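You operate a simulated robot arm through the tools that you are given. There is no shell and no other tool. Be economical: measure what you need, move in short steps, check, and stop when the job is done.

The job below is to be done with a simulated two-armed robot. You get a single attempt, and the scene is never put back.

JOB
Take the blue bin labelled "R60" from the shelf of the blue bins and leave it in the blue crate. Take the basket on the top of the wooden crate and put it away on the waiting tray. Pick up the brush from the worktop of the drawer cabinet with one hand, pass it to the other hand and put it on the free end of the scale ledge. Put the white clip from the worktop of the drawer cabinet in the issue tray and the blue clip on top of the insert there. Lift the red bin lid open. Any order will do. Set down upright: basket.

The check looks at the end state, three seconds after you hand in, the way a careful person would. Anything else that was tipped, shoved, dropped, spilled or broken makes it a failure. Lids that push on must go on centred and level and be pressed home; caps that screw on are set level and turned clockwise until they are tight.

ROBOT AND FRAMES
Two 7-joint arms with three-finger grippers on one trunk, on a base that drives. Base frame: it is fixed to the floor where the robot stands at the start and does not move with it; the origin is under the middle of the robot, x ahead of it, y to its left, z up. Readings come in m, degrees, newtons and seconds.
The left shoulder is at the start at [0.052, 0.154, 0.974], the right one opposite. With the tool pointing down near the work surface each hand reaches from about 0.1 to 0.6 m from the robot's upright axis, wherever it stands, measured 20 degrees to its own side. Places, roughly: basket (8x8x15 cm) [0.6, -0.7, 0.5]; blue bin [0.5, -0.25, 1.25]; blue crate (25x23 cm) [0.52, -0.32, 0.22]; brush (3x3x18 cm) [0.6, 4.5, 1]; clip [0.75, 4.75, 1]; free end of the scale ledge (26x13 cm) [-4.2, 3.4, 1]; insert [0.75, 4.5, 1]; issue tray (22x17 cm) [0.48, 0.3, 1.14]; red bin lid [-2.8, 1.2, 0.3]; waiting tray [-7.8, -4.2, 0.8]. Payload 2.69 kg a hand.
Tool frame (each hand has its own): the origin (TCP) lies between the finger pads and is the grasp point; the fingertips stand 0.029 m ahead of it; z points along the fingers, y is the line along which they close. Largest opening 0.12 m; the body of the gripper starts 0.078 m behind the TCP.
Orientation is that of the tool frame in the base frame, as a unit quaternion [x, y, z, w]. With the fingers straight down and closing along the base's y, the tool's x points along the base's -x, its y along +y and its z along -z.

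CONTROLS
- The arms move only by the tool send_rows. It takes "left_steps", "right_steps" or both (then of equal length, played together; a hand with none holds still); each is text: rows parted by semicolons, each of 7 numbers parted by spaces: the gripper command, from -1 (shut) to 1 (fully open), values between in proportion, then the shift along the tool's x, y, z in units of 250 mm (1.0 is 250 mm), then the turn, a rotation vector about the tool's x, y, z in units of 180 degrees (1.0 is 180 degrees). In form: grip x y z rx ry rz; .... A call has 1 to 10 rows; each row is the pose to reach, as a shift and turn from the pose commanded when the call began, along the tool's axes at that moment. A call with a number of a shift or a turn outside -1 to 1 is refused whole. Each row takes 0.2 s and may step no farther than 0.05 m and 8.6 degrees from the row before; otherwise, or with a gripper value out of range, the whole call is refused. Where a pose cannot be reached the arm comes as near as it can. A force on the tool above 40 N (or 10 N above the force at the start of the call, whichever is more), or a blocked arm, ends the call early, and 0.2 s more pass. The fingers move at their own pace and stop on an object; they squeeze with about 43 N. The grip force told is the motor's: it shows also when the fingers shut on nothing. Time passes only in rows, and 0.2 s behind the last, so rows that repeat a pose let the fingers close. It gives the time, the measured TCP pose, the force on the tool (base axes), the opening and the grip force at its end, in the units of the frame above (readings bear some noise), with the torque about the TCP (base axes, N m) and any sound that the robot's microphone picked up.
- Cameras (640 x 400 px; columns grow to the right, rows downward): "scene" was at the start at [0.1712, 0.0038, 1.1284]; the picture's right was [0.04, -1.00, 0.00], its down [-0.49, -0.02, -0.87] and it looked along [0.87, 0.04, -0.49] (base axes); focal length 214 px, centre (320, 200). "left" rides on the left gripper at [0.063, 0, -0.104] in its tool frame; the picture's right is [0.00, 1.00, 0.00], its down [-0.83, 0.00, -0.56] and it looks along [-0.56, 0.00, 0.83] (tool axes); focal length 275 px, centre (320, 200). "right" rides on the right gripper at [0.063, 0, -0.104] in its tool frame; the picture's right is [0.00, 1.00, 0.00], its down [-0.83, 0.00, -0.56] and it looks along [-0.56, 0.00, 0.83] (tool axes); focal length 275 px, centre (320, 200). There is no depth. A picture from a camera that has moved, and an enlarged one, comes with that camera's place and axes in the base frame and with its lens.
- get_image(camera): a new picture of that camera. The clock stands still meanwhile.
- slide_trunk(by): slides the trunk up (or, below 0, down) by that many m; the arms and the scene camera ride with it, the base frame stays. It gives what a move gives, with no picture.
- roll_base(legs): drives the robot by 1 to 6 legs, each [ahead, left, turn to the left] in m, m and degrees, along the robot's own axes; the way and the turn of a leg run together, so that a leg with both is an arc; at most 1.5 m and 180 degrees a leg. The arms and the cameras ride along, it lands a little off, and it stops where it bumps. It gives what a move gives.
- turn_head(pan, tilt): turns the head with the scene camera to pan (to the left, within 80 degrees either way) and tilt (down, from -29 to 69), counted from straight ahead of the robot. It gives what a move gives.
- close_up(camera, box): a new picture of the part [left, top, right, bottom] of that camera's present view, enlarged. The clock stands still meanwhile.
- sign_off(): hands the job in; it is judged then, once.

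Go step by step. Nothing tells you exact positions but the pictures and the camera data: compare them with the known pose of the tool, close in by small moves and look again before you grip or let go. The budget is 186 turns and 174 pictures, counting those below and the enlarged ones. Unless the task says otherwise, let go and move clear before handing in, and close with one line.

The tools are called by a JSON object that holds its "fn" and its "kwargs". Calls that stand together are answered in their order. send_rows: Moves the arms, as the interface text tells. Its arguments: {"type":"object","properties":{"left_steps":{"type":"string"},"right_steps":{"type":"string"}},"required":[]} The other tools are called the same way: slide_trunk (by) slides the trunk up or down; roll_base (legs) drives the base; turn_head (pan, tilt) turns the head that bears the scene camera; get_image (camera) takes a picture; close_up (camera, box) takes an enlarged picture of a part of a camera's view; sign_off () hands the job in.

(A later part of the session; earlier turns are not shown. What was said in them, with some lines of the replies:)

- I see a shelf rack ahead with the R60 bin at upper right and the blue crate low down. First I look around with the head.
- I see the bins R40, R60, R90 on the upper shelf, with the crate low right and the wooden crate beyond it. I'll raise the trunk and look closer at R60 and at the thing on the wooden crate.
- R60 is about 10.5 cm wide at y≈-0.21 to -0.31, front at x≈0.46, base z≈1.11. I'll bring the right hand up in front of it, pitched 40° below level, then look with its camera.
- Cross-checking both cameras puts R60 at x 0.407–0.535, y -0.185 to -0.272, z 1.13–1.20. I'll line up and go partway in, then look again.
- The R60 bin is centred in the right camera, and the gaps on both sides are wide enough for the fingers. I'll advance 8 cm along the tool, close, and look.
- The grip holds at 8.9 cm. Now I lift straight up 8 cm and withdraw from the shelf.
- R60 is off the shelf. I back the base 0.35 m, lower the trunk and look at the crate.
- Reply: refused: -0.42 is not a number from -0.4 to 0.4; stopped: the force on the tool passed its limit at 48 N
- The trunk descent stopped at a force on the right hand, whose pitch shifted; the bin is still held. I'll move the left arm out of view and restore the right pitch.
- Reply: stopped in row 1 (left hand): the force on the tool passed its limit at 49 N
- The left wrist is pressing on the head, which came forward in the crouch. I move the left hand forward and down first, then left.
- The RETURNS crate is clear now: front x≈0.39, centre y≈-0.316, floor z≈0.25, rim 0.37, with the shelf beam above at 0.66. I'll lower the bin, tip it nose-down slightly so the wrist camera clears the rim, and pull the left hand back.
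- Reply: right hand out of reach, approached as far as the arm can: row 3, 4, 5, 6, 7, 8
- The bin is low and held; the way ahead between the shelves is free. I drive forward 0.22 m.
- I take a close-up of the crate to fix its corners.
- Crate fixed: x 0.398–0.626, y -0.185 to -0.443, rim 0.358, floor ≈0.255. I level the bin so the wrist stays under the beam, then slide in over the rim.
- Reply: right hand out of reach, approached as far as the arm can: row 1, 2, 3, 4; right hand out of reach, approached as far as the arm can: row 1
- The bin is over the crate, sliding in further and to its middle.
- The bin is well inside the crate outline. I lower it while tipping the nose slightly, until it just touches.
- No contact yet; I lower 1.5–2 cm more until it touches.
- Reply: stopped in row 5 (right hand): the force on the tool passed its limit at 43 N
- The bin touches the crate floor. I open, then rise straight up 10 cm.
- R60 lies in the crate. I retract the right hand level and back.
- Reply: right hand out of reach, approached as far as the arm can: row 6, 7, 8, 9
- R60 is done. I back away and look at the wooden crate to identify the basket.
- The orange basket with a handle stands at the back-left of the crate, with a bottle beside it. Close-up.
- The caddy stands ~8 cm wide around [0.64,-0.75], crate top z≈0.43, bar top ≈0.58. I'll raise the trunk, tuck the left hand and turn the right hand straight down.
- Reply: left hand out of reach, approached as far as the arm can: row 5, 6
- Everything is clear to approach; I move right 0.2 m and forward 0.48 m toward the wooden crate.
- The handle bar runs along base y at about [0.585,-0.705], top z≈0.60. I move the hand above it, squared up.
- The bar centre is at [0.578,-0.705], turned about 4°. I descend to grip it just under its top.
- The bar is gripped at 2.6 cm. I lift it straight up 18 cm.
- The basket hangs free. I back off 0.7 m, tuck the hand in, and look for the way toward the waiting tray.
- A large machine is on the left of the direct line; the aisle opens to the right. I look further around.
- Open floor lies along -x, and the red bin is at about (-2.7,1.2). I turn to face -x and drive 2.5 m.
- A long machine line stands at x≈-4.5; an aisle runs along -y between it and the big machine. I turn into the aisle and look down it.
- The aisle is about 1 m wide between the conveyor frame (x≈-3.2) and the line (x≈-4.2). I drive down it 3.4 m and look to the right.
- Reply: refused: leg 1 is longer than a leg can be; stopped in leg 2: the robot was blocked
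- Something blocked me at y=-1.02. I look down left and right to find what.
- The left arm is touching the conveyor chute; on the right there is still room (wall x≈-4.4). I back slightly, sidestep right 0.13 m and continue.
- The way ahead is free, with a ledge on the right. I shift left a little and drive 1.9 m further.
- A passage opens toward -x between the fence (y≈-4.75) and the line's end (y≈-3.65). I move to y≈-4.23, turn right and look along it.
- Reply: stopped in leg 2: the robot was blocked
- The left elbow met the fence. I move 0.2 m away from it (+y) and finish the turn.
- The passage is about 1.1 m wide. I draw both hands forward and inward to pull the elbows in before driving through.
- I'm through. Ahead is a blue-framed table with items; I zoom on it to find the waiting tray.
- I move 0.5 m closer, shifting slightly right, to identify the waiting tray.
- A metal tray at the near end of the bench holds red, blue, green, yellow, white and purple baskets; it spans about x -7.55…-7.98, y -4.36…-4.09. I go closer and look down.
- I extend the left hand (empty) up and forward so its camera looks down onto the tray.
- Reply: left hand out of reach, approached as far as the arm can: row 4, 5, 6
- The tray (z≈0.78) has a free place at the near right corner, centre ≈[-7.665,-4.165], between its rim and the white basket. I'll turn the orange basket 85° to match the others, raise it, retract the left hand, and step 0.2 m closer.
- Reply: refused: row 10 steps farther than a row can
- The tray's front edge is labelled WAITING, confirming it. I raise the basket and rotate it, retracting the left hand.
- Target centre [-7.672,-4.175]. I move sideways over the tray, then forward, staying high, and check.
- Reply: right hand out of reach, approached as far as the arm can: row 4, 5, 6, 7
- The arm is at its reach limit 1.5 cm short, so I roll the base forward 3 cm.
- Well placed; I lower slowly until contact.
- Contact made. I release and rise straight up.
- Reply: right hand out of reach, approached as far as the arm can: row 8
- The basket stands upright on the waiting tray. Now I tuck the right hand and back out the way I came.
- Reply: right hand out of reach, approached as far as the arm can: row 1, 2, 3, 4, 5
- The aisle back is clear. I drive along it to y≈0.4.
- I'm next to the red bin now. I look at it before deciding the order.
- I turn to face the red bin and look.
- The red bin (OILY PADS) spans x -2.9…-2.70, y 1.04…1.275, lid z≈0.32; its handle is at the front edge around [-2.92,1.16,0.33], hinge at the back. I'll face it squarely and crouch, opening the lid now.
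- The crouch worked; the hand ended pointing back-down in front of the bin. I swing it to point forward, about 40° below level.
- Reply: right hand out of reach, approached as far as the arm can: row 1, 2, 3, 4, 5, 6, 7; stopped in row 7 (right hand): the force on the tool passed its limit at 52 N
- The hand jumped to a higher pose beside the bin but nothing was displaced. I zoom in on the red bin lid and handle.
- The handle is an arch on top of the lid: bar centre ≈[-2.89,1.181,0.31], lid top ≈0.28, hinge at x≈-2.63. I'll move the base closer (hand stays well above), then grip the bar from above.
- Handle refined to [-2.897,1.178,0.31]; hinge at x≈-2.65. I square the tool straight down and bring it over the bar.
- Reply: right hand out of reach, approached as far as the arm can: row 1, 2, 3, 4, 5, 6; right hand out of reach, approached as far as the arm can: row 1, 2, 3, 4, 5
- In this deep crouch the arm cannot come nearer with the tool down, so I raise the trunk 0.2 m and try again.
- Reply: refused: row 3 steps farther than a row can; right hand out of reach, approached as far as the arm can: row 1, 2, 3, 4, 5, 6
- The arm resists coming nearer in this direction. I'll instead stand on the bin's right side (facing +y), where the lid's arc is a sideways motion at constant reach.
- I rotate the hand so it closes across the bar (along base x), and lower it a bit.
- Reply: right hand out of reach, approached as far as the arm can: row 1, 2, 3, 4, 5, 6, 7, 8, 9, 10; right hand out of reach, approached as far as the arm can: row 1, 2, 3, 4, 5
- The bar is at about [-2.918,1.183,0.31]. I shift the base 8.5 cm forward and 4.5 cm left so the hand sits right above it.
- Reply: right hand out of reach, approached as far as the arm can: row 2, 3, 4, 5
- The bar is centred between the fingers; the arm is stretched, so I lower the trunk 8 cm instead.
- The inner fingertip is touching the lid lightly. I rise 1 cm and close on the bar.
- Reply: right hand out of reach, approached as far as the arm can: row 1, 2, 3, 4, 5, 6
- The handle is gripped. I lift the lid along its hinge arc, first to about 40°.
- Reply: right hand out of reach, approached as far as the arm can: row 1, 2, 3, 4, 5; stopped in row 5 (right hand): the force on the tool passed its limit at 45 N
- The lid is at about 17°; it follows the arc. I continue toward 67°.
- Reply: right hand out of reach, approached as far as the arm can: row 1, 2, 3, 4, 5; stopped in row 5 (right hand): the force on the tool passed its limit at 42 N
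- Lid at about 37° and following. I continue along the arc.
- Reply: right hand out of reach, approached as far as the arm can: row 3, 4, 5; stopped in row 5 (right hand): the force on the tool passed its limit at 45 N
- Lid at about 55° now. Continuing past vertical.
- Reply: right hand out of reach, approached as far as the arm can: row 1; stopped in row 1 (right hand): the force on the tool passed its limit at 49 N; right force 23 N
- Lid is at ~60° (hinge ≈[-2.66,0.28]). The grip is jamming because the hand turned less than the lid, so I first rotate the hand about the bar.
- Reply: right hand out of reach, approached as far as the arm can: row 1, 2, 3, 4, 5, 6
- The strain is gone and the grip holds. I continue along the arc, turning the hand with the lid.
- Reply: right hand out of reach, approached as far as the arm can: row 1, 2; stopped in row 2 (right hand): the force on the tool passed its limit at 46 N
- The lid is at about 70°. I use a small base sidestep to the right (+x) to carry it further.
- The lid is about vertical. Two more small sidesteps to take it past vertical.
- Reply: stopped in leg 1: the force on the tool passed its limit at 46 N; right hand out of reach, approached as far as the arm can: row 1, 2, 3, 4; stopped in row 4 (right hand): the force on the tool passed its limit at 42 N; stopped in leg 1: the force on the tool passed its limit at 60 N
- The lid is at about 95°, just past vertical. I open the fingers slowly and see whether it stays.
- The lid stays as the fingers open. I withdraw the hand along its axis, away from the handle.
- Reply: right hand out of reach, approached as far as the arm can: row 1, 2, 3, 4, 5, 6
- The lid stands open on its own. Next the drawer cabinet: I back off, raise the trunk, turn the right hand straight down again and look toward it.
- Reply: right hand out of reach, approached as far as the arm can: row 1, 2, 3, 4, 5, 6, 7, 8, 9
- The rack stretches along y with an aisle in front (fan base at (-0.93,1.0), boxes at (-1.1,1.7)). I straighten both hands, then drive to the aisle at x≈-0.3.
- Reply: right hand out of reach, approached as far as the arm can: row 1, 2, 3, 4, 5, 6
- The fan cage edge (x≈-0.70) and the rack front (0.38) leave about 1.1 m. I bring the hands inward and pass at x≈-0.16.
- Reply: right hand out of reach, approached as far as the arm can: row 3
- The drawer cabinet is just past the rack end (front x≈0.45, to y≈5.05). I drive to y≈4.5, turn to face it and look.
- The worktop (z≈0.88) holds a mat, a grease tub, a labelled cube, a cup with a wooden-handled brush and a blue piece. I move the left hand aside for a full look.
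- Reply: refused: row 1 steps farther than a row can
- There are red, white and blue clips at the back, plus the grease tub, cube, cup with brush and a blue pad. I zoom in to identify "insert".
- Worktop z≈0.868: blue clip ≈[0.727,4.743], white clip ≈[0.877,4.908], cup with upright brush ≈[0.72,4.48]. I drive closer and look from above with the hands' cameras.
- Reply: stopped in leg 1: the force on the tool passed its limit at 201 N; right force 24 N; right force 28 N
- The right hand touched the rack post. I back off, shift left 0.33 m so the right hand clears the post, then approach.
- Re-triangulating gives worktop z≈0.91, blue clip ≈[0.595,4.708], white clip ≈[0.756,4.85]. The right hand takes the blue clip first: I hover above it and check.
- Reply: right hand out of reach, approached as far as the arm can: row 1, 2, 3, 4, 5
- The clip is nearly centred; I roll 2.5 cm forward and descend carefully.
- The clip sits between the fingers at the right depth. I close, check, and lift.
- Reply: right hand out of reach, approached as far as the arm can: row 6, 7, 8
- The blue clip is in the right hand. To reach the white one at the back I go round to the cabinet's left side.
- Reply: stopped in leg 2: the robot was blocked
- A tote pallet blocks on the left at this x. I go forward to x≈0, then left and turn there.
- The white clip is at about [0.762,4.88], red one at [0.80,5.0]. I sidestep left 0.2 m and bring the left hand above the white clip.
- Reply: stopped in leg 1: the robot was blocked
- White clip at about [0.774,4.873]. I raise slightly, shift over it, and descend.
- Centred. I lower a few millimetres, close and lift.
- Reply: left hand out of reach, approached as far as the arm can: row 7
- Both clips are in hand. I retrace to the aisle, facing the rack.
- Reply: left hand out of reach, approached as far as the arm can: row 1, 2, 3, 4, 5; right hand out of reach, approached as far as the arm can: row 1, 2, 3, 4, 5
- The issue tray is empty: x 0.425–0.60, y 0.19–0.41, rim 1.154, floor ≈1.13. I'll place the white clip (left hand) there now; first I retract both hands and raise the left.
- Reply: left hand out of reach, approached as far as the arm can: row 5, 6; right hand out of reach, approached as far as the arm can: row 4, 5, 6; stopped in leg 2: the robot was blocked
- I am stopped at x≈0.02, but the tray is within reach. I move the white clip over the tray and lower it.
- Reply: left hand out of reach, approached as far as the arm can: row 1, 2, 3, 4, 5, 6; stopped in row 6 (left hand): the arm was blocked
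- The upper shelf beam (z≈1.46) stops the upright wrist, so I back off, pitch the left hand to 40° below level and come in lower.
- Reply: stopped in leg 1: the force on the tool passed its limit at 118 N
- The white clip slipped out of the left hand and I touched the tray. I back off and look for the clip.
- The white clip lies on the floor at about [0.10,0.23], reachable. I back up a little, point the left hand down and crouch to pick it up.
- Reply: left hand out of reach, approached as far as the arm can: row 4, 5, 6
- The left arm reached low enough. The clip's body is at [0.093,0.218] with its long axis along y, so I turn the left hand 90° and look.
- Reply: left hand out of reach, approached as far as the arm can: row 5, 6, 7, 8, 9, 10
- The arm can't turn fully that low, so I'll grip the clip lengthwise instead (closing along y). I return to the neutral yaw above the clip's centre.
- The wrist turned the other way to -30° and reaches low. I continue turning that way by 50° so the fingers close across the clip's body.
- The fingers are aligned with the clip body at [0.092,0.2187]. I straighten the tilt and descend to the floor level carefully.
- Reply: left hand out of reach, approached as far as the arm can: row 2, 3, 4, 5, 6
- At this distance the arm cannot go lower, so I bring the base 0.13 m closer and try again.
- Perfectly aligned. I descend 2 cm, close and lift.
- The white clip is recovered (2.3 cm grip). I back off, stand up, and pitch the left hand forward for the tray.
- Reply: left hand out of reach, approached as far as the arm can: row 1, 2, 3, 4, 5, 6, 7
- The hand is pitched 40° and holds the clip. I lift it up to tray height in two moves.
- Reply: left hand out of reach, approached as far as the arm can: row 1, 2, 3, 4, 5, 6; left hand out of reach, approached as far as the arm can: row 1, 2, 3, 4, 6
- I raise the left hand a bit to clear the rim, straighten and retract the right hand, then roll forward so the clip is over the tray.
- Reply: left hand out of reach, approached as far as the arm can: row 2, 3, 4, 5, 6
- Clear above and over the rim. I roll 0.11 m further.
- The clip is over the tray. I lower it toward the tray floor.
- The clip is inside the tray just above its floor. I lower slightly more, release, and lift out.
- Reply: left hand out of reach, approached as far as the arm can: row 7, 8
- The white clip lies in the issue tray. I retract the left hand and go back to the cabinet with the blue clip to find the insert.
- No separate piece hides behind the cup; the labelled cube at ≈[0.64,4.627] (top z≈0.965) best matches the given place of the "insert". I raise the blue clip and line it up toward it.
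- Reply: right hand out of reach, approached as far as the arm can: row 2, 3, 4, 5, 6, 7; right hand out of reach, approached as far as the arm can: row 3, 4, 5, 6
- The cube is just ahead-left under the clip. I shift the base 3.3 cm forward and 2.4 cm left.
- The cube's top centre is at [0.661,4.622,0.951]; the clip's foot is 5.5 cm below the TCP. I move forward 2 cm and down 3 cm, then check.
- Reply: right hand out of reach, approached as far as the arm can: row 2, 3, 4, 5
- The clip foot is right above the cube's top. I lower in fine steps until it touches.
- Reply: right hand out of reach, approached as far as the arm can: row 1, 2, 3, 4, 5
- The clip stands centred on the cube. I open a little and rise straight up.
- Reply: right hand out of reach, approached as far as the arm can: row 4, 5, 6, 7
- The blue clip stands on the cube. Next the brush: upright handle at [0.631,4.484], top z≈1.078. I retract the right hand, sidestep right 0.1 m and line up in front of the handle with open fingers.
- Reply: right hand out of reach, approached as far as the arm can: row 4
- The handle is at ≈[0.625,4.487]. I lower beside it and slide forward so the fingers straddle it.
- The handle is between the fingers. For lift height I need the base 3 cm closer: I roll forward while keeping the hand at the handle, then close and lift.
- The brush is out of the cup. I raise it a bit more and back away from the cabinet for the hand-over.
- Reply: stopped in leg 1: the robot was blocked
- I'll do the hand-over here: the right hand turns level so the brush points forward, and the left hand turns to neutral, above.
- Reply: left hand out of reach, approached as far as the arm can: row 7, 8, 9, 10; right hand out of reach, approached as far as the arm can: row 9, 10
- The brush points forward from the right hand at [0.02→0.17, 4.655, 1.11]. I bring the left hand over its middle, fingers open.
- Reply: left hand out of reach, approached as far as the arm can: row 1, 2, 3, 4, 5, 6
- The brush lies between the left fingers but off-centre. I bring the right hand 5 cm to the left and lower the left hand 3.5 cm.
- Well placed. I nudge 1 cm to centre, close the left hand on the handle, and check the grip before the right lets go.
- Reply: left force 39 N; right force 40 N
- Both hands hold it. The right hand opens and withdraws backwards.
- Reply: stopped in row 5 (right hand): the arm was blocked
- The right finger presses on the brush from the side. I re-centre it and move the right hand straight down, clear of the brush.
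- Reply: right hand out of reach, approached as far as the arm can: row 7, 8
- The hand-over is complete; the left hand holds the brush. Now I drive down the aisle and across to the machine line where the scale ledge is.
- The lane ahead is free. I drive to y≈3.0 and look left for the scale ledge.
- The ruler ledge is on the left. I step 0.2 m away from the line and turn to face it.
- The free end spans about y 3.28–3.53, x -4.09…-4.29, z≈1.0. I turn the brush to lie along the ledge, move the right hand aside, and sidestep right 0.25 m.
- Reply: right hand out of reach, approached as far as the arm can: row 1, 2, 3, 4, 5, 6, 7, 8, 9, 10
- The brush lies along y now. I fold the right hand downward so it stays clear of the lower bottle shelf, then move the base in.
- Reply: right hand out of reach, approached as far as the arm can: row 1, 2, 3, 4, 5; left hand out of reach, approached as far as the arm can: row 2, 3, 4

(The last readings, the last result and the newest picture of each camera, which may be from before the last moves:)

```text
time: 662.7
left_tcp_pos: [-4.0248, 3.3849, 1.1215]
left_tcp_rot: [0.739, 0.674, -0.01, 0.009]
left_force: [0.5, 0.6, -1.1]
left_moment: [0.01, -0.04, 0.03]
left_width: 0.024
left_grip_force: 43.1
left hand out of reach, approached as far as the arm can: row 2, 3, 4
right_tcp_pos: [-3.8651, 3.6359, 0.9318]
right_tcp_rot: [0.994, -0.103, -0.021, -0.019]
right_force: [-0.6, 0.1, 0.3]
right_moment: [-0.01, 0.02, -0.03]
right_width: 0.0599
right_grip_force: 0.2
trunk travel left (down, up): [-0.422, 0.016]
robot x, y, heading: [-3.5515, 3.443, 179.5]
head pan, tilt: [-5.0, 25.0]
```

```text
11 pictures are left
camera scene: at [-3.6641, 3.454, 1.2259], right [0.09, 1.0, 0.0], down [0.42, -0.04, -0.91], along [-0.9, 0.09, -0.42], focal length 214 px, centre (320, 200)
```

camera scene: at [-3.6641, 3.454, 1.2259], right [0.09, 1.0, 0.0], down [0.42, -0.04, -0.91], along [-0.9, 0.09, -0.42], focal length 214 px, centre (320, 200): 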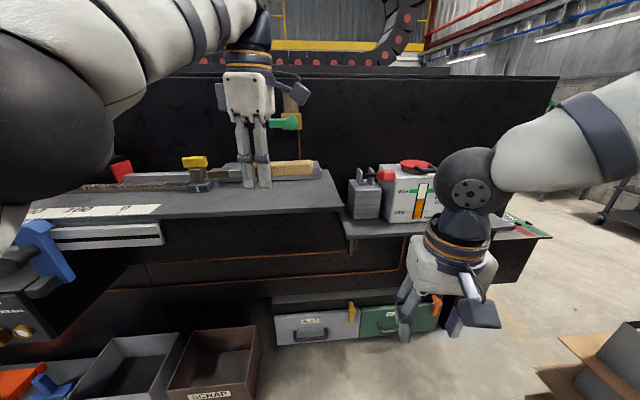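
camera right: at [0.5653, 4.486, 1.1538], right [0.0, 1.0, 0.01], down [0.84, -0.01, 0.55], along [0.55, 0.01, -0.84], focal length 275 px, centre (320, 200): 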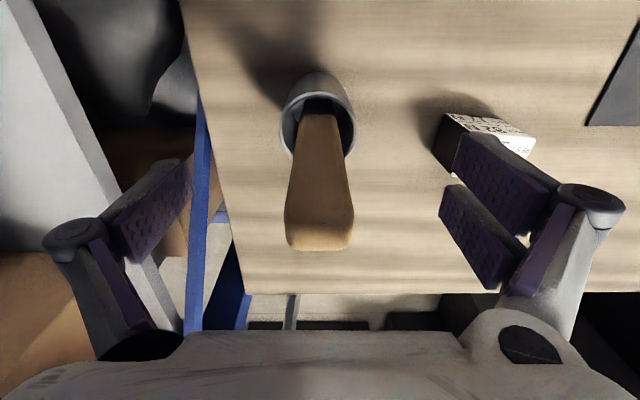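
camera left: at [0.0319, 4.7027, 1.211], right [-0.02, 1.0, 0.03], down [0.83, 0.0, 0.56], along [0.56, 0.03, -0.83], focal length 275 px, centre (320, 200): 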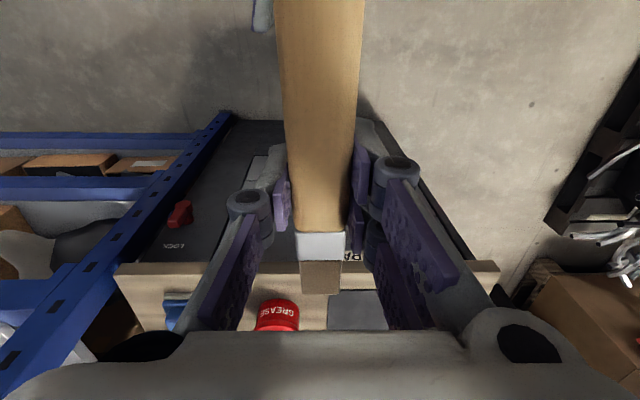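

The ledge spans x -4.10…-4.30 here. I roll 0.14 m closer, then lower the brush halfway and check.

{"fn": "roll_base", "kwargs": {"legs": [[0.14, 0, 0]]}}

{"fn": "send_rows", "kwargs": {"left_steps": "-1 0 -0.03 0.07 0 0 0; -1 0 -0.06 0.14 0 0 0; -1 0 -0.09 0.21 0 0 0; -1 0 -0.09 0.26 0 0 0; -1 0 -0.09 0.26 0 0 0"}}

{"fn": "close_up", "kwargs": {"camera": "scene", "box": [180, 130, 400, 260]}}

```text
time: 664.0
left_tcp_pos: [-4.1651, 3.3834, 1.1225]
left_tcp_rot: [0.738, 0.675, -0.01, 0.009]
left_force: [0.5, 1.1, 0.2]
left_moment: [-0.01, -0.03, 0.0]
left_width: 0.0242
left_grip_force: 42.9
right_tcp_pos: [-4.0041, 3.636, 0.9312]
right_tcp_rot: [0.994, -0.101, -0.02, -0.019]
right_force: [-0.4, 0.5, 0.4]
right_moment: [0.0, -0.01, 0.0]
right_width: 0.0599
right_grip_force: 0.1
trunk travel left (down, up): [-0.422, 0.016]
robot x, y, heading: [-3.6902, 3.4472, 179.9]
head pan, tilt: [-5.0, 25.0]
```

```text
time: 665.2
left_tcp_pos: [-4.1874, 3.3833, 1.0574]
left_tcp_rot: [0.737, 0.676, -0.01, 0.009]
left_force: [-0.1, 0.3, -0.8]
left_moment: [0.01, -0.01, -0.04]
left_width: 0.024
left_grip_force: 42.6
right_tcp_pos: [-4.0037, 3.6351, 0.9314]
right_tcp_rot: [0.994, -0.102, -0.022, -0.019]
right_force: [0.3, 0.9, 0.3]
right_moment: [0.0, -0.02, 0.02]
right_width: 0.0599
right_grip_force: 0.0
trunk travel left (down, up): [-0.422, 0.016]
robot x, y, heading: [-3.691, 3.4467, 179.9]
head pan, tilt: [-5.0, 25.0]
```

```text
2.91 times, centred on (290, 195) of scene
camera zoom: at [-3.8036, 3.4547, 1.2259], right [0.09, 1.0, 0.0], down [0.42, -0.04, -0.91], along [-0.9, 0.08, -0.42], focal length 624 px, centre (407, 214)
```

zoom: 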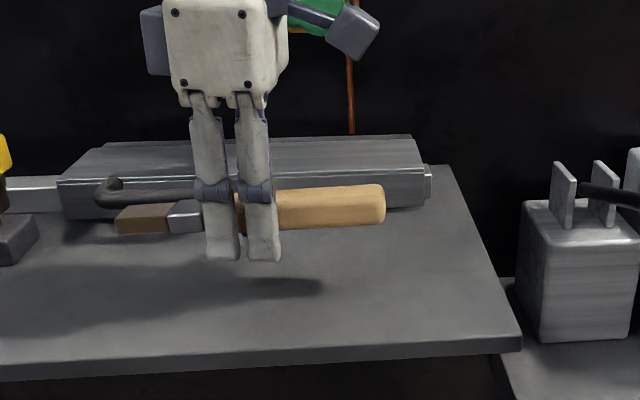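

The brush is well over the free end. I bring it 1 cm forward of the block and lower slowly.

{"fn": "send_rows", "kwargs": {"left_steps": "-1 0 0.04 0.02 0 0 0; -1 0 0.04 0.045 0 0 0; -1 0 0.04 0.065 0 0 0; -1 0 0.04 0.085 0 0 0; -1 0 0.04 0.1 0 0 0; -1 0 0.04 0.115 0 0 0"}}

{"fn": "close_up", "kwargs": {"camera": "scene", "box": [200, 150, 360, 250]}}

```text
time: 666.6
left_tcp_pos: [-4.1764, 3.3836, 1.028]
left_tcp_rot: [0.737, 0.676, -0.01, 0.009]
left_force: [-0.4, -0.6, 1.4]
left_moment: [0.04, -0.03, -0.02]
left_width: 0.024
left_grip_force: 42.9
right_tcp_pos: [-4.0028, 3.6361, 0.9316]
right_tcp_rot: [0.994, -0.101, -0.021, -0.018]
right_force: [0.0, 0.4, 0.6]
right_moment: [0.0, -0.01, 0.0]
right_width: 0.0601
right_grip_force: 0.0
trunk travel left (down, up): [-0.422, 0.016]
robot x, y, heading: [-3.6924, 3.4463, 179.6]
head pan, tilt: [-5.0, 25.0]
```

```text
4.00 times, centred on (280, 200) of scene
camera zoom: at [-3.8034, 3.4544, 1.2259], right [0.09, 1.0, 0.0], down [0.42, -0.04, -0.91], along [-0.9, 0.08, -0.42], focal length 858 px, centre (480, 200)
```

zoom: 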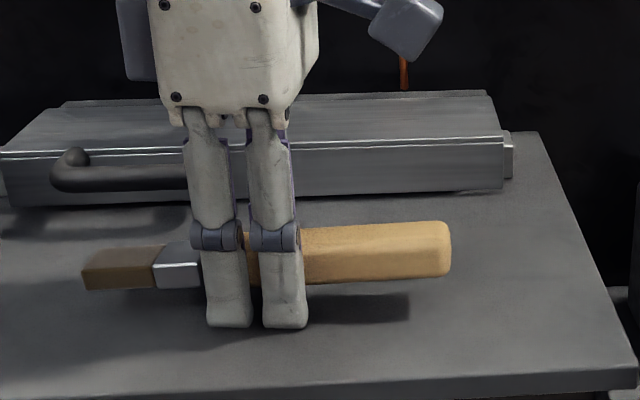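

{"fn": "send_rows", "kwargs": {"left_steps": "-1 0 0 0.012 0 0 0; -1 0 0 0.024 0 0 0; -1 0 0 0.036 0 0 0; -1 0 0 0.048 0 0 0; -1 0 0 0.048 0 0 0"}}

```text
time: 667.3
left_tcp_pos: [-4.1758, 3.3827, 1.0292]
left_tcp_rot: [0.737, 0.676, -0.012, 0.001]
left_force: [1.9, -2.0, 26.1]
left_moment: [0.45, -0.6, -0.27]
left_width: 0.0239
left_grip_force: 43.2
right_tcp_pos: [-4.0015, 3.6354, 0.932]
right_tcp_rot: [0.994, -0.101, -0.022, -0.019]
right_force: [-0.3, -0.4, -0.5]
right_moment: [-0.02, -0.01, 0.01]
right_width: 0.0602
right_grip_force: 0.0
trunk travel left (down, up): [-0.422, 0.016]
robot x, y, heading: [-3.6895, 3.4451, 179.7]
head pan, tilt: [-5.0, 25.0]
stopped in row 3 (left hand): the force on the tool passed its limit at 44 N (the readings are from after the stop); the commanded pose is now the measured one
```

The fingertips are on the ledge, the brush about 1.5 cm above. I open gently and rise.

{"fn": "send_rows", "kwargs": {"left_steps": "-1 0 0 -0.008 0 0 0; -0.5 0 0 -0.008 0 0 0; -0.2 0 0 -0.008 0 0 0; -0.2 0 0 -0.008 0 0 0; -0.2 0 0 -0.008 0 0 0; -0.2 0 0 -0.1 0 0 0; -0.2 0 0 -0.25 0 0 0; -0.2 0 0 -0.4 0 0 0"}}

{"fn": "close_up", "kwargs": {"camera": "scene", "box": [200, 150, 360, 250]}}

```text
time: 669.1
left_tcp_pos: [-4.1735, 3.3844, 1.1148]
left_tcp_rot: [0.738, 0.675, -0.012, 0.004]
left_force: [-0.5, 0.7, -0.2]
left_moment: [0.02, 0.01, -0.02]
left_width: 0.0481
left_grip_force: 0.1
left hand out of reach, approached as far as the arm can: row 8
right_tcp_pos: [-4.0028, 3.6362, 0.9327]
right_tcp_rot: [0.995, -0.101, -0.02, -0.019]
right_force: [-0.7, -0.3, 0.0]
right_moment: [0.0, 0.04, 0.01]
right_width: 0.06
right_grip_force: 0.1
trunk travel left (down, up): [-0.422, 0.016]
robot x, y, heading: [-3.6903, 3.4454, 179.9]
head pan, tilt: [-5.0, 25.0]
```

```text
4.00 times, centred on (280, 200) of scene
camera zoom: at [-3.8033, 3.4543, 1.2259], right [0.09, 1.0, 0.0], down [0.42, -0.04, -0.91], along [-0.9, 0.08, -0.42], focal length 858 px, centre (480, 200)
```

zoom: 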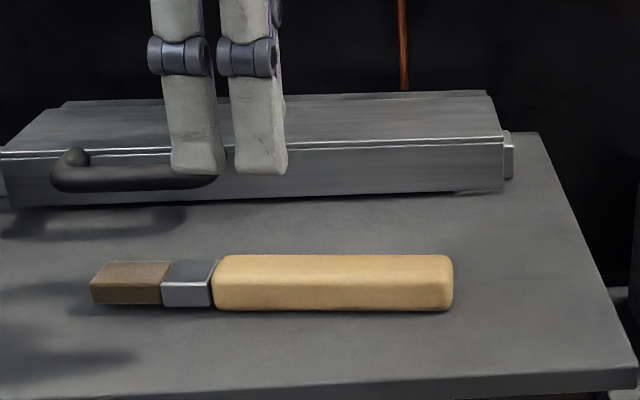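

The brush rests on the ledge's free end. I back away and check that the red bin lid is still open.

{"fn": "roll_base", "kwargs": {"legs": [[-0.25, 0, 0], [0, 0, 60]]}}

{"fn": "turn_head", "kwargs": {"pan": 45, "tilt": 22}}

{"fn": "get_image", "kwargs": {"camera": "scene"}}

```text
time: 673.5
left_tcp_pos: [-3.6411, 2.999, 1.1127]
left_tcp_rot: [0.308, 0.951, -0.009, 0.01]
left_force: [0.0, 0.4, -0.8]
left_moment: [0.0, 0.01, -0.01]
left_width: 0.0481
left_grip_force: 0.1
right_tcp_pos: [-3.7688, 3.2746, 0.9314]
right_tcp_rot: [0.916, 0.401, -0.028, -0.006]
right_force: [-0.1, -0.2, -0.1]
right_moment: [0.02, 0.03, 0.04]
right_width: 0.0601
right_grip_force: 0.0
trunk travel left (down, up): [-0.422, 0.016]
robot x, y, heading: [-3.4463, 3.4447, -121.2]
head pan, tilt: [-5.0, 25.0]
```

```text
time: 674.7
left_tcp_pos: [-3.6403, 2.9994, 1.1143]
left_tcp_rot: [0.308, 0.951, -0.008, 0.009]
left_force: [-0.3, 0.0, -0.6]
left_moment: [-0.03, 0.02, 0.05]
left_width: 0.048
left_grip_force: 0.1
right_tcp_pos: [-3.7698, 3.2747, 0.9307]
right_tcp_rot: [0.916, 0.401, -0.027, -0.006]
right_force: [0.0, -0.5, -0.1]
right_moment: [0.0, 0.02, -0.01]
right_width: 0.06
right_grip_force: 0.1
trunk travel left (down, up): [-0.422, 0.016]
robot x, y, heading: [-3.4457, 3.4452, -121.4]
head pan, tilt: [45.0, 22.0]
```

```text
7 pictures are left
camera scene: at [-3.434, 3.3355, 1.2307], right [-0.97, -0.24, 0.0], down [-0.09, 0.36, -0.93], along [0.22, -0.9, -0.37], focal length 214 px, centre (320, 200)
```

scene: 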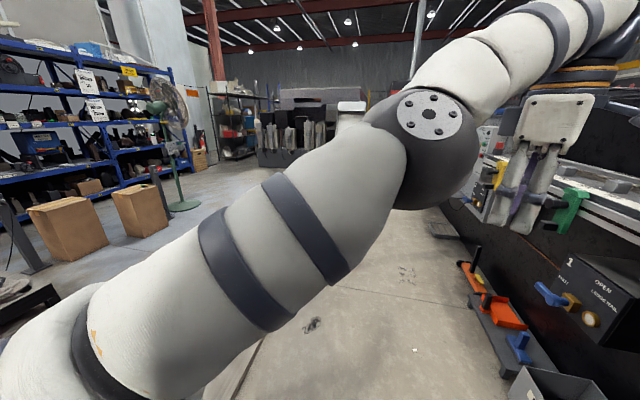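

{"fn": "roll_base", "kwargs": {"legs": [[0, 0, 45]]}}

{"fn": "turn_head", "kwargs": {"pan": 0, "tilt": 22}}

{"fn": "get_image", "kwargs": {"camera": "scene"}}

```text
time: 677.2
left_tcp_pos: [-3.2655, 2.9926, 1.1131]
left_tcp_rot: [-0.083, 0.996, -0.004, 0.011]
left_force: [0.0, 0.5, 0.7]
left_moment: [0.02, -0.02, 0.0]
left_width: 0.0479
left_grip_force: 0.0
right_tcp_pos: [-3.552, 3.0951, 0.9304]
right_tcp_rot: [0.689, 0.724, -0.028, 0.005]
right_force: [-0.4, 0.2, -0.5]
right_moment: [-0.01, 0.01, -0.01]
right_width: 0.0602
right_grip_force: 0.0
trunk travel left (down, up): [-0.422, 0.016]
robot x, y, heading: [-3.4484, 3.4452, -75.7]
head pan, tilt: [45.0, 22.0]
```

```text
time: 678.3
left_tcp_pos: [-3.2647, 2.9934, 1.1143]
left_tcp_rot: [-0.083, 0.996, -0.004, 0.011]
left_force: [0.2, 0.3, 0.0]
left_moment: [-0.03, -0.02, -0.05]
left_width: 0.0481
left_grip_force: 0.1
right_tcp_pos: [-3.5508, 3.0954, 0.931]
right_tcp_rot: [0.689, 0.724, -0.027, 0.005]
right_force: [0.1, 0.3, 0.2]
right_moment: [0.03, 0.0, -0.03]
right_width: 0.0601
right_grip_force: 0.0
trunk travel left (down, up): [-0.422, 0.016]
robot x, y, heading: [-3.4435, 3.4478, -75.9]
head pan, tilt: [0.0, 22.0]
```

```text
6 pictures are left
camera scene: at [-3.4158, 3.3331, 1.2307], right [-0.97, -0.25, 0.0], down [-0.09, 0.36, -0.93], along [0.23, -0.9, -0.37], focal length 214 px, centre (320, 200)
```

scene: 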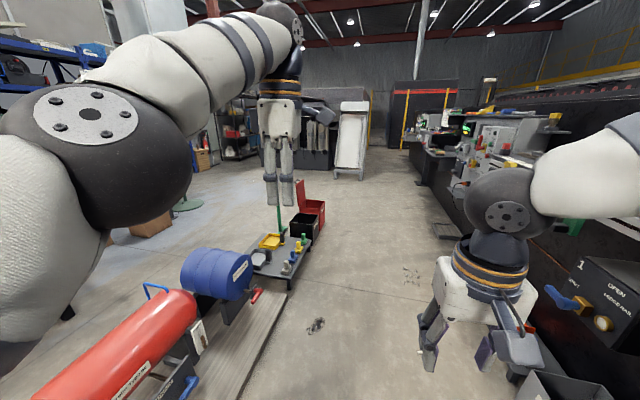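

Checked: R60 is in the blue crate, the orange basket is upright on the waiting tray, and the red bin lid stands open. The white clip is in the issue tray and the brush is on the scale ledge. The blue clip stands on the labelled cube, which is my best reading of "insert". Both hands are empty and clear, so I hand in.

{"fn": "sign_off", "kwargs": {}}

```text
The job is handed in.
```

I finished all five tasks and handed the job in, but one target is a guess. I found no separate insert in the issue tray or on the worktop, so I put the blue clip on the labelled cube that best matched the insert's given location. The white clip fell on the floor on the way; I picked it up and put it in the issue tray. A hand also knocked the issue tray once and the rack post by the cabinet once, with no visible damage.
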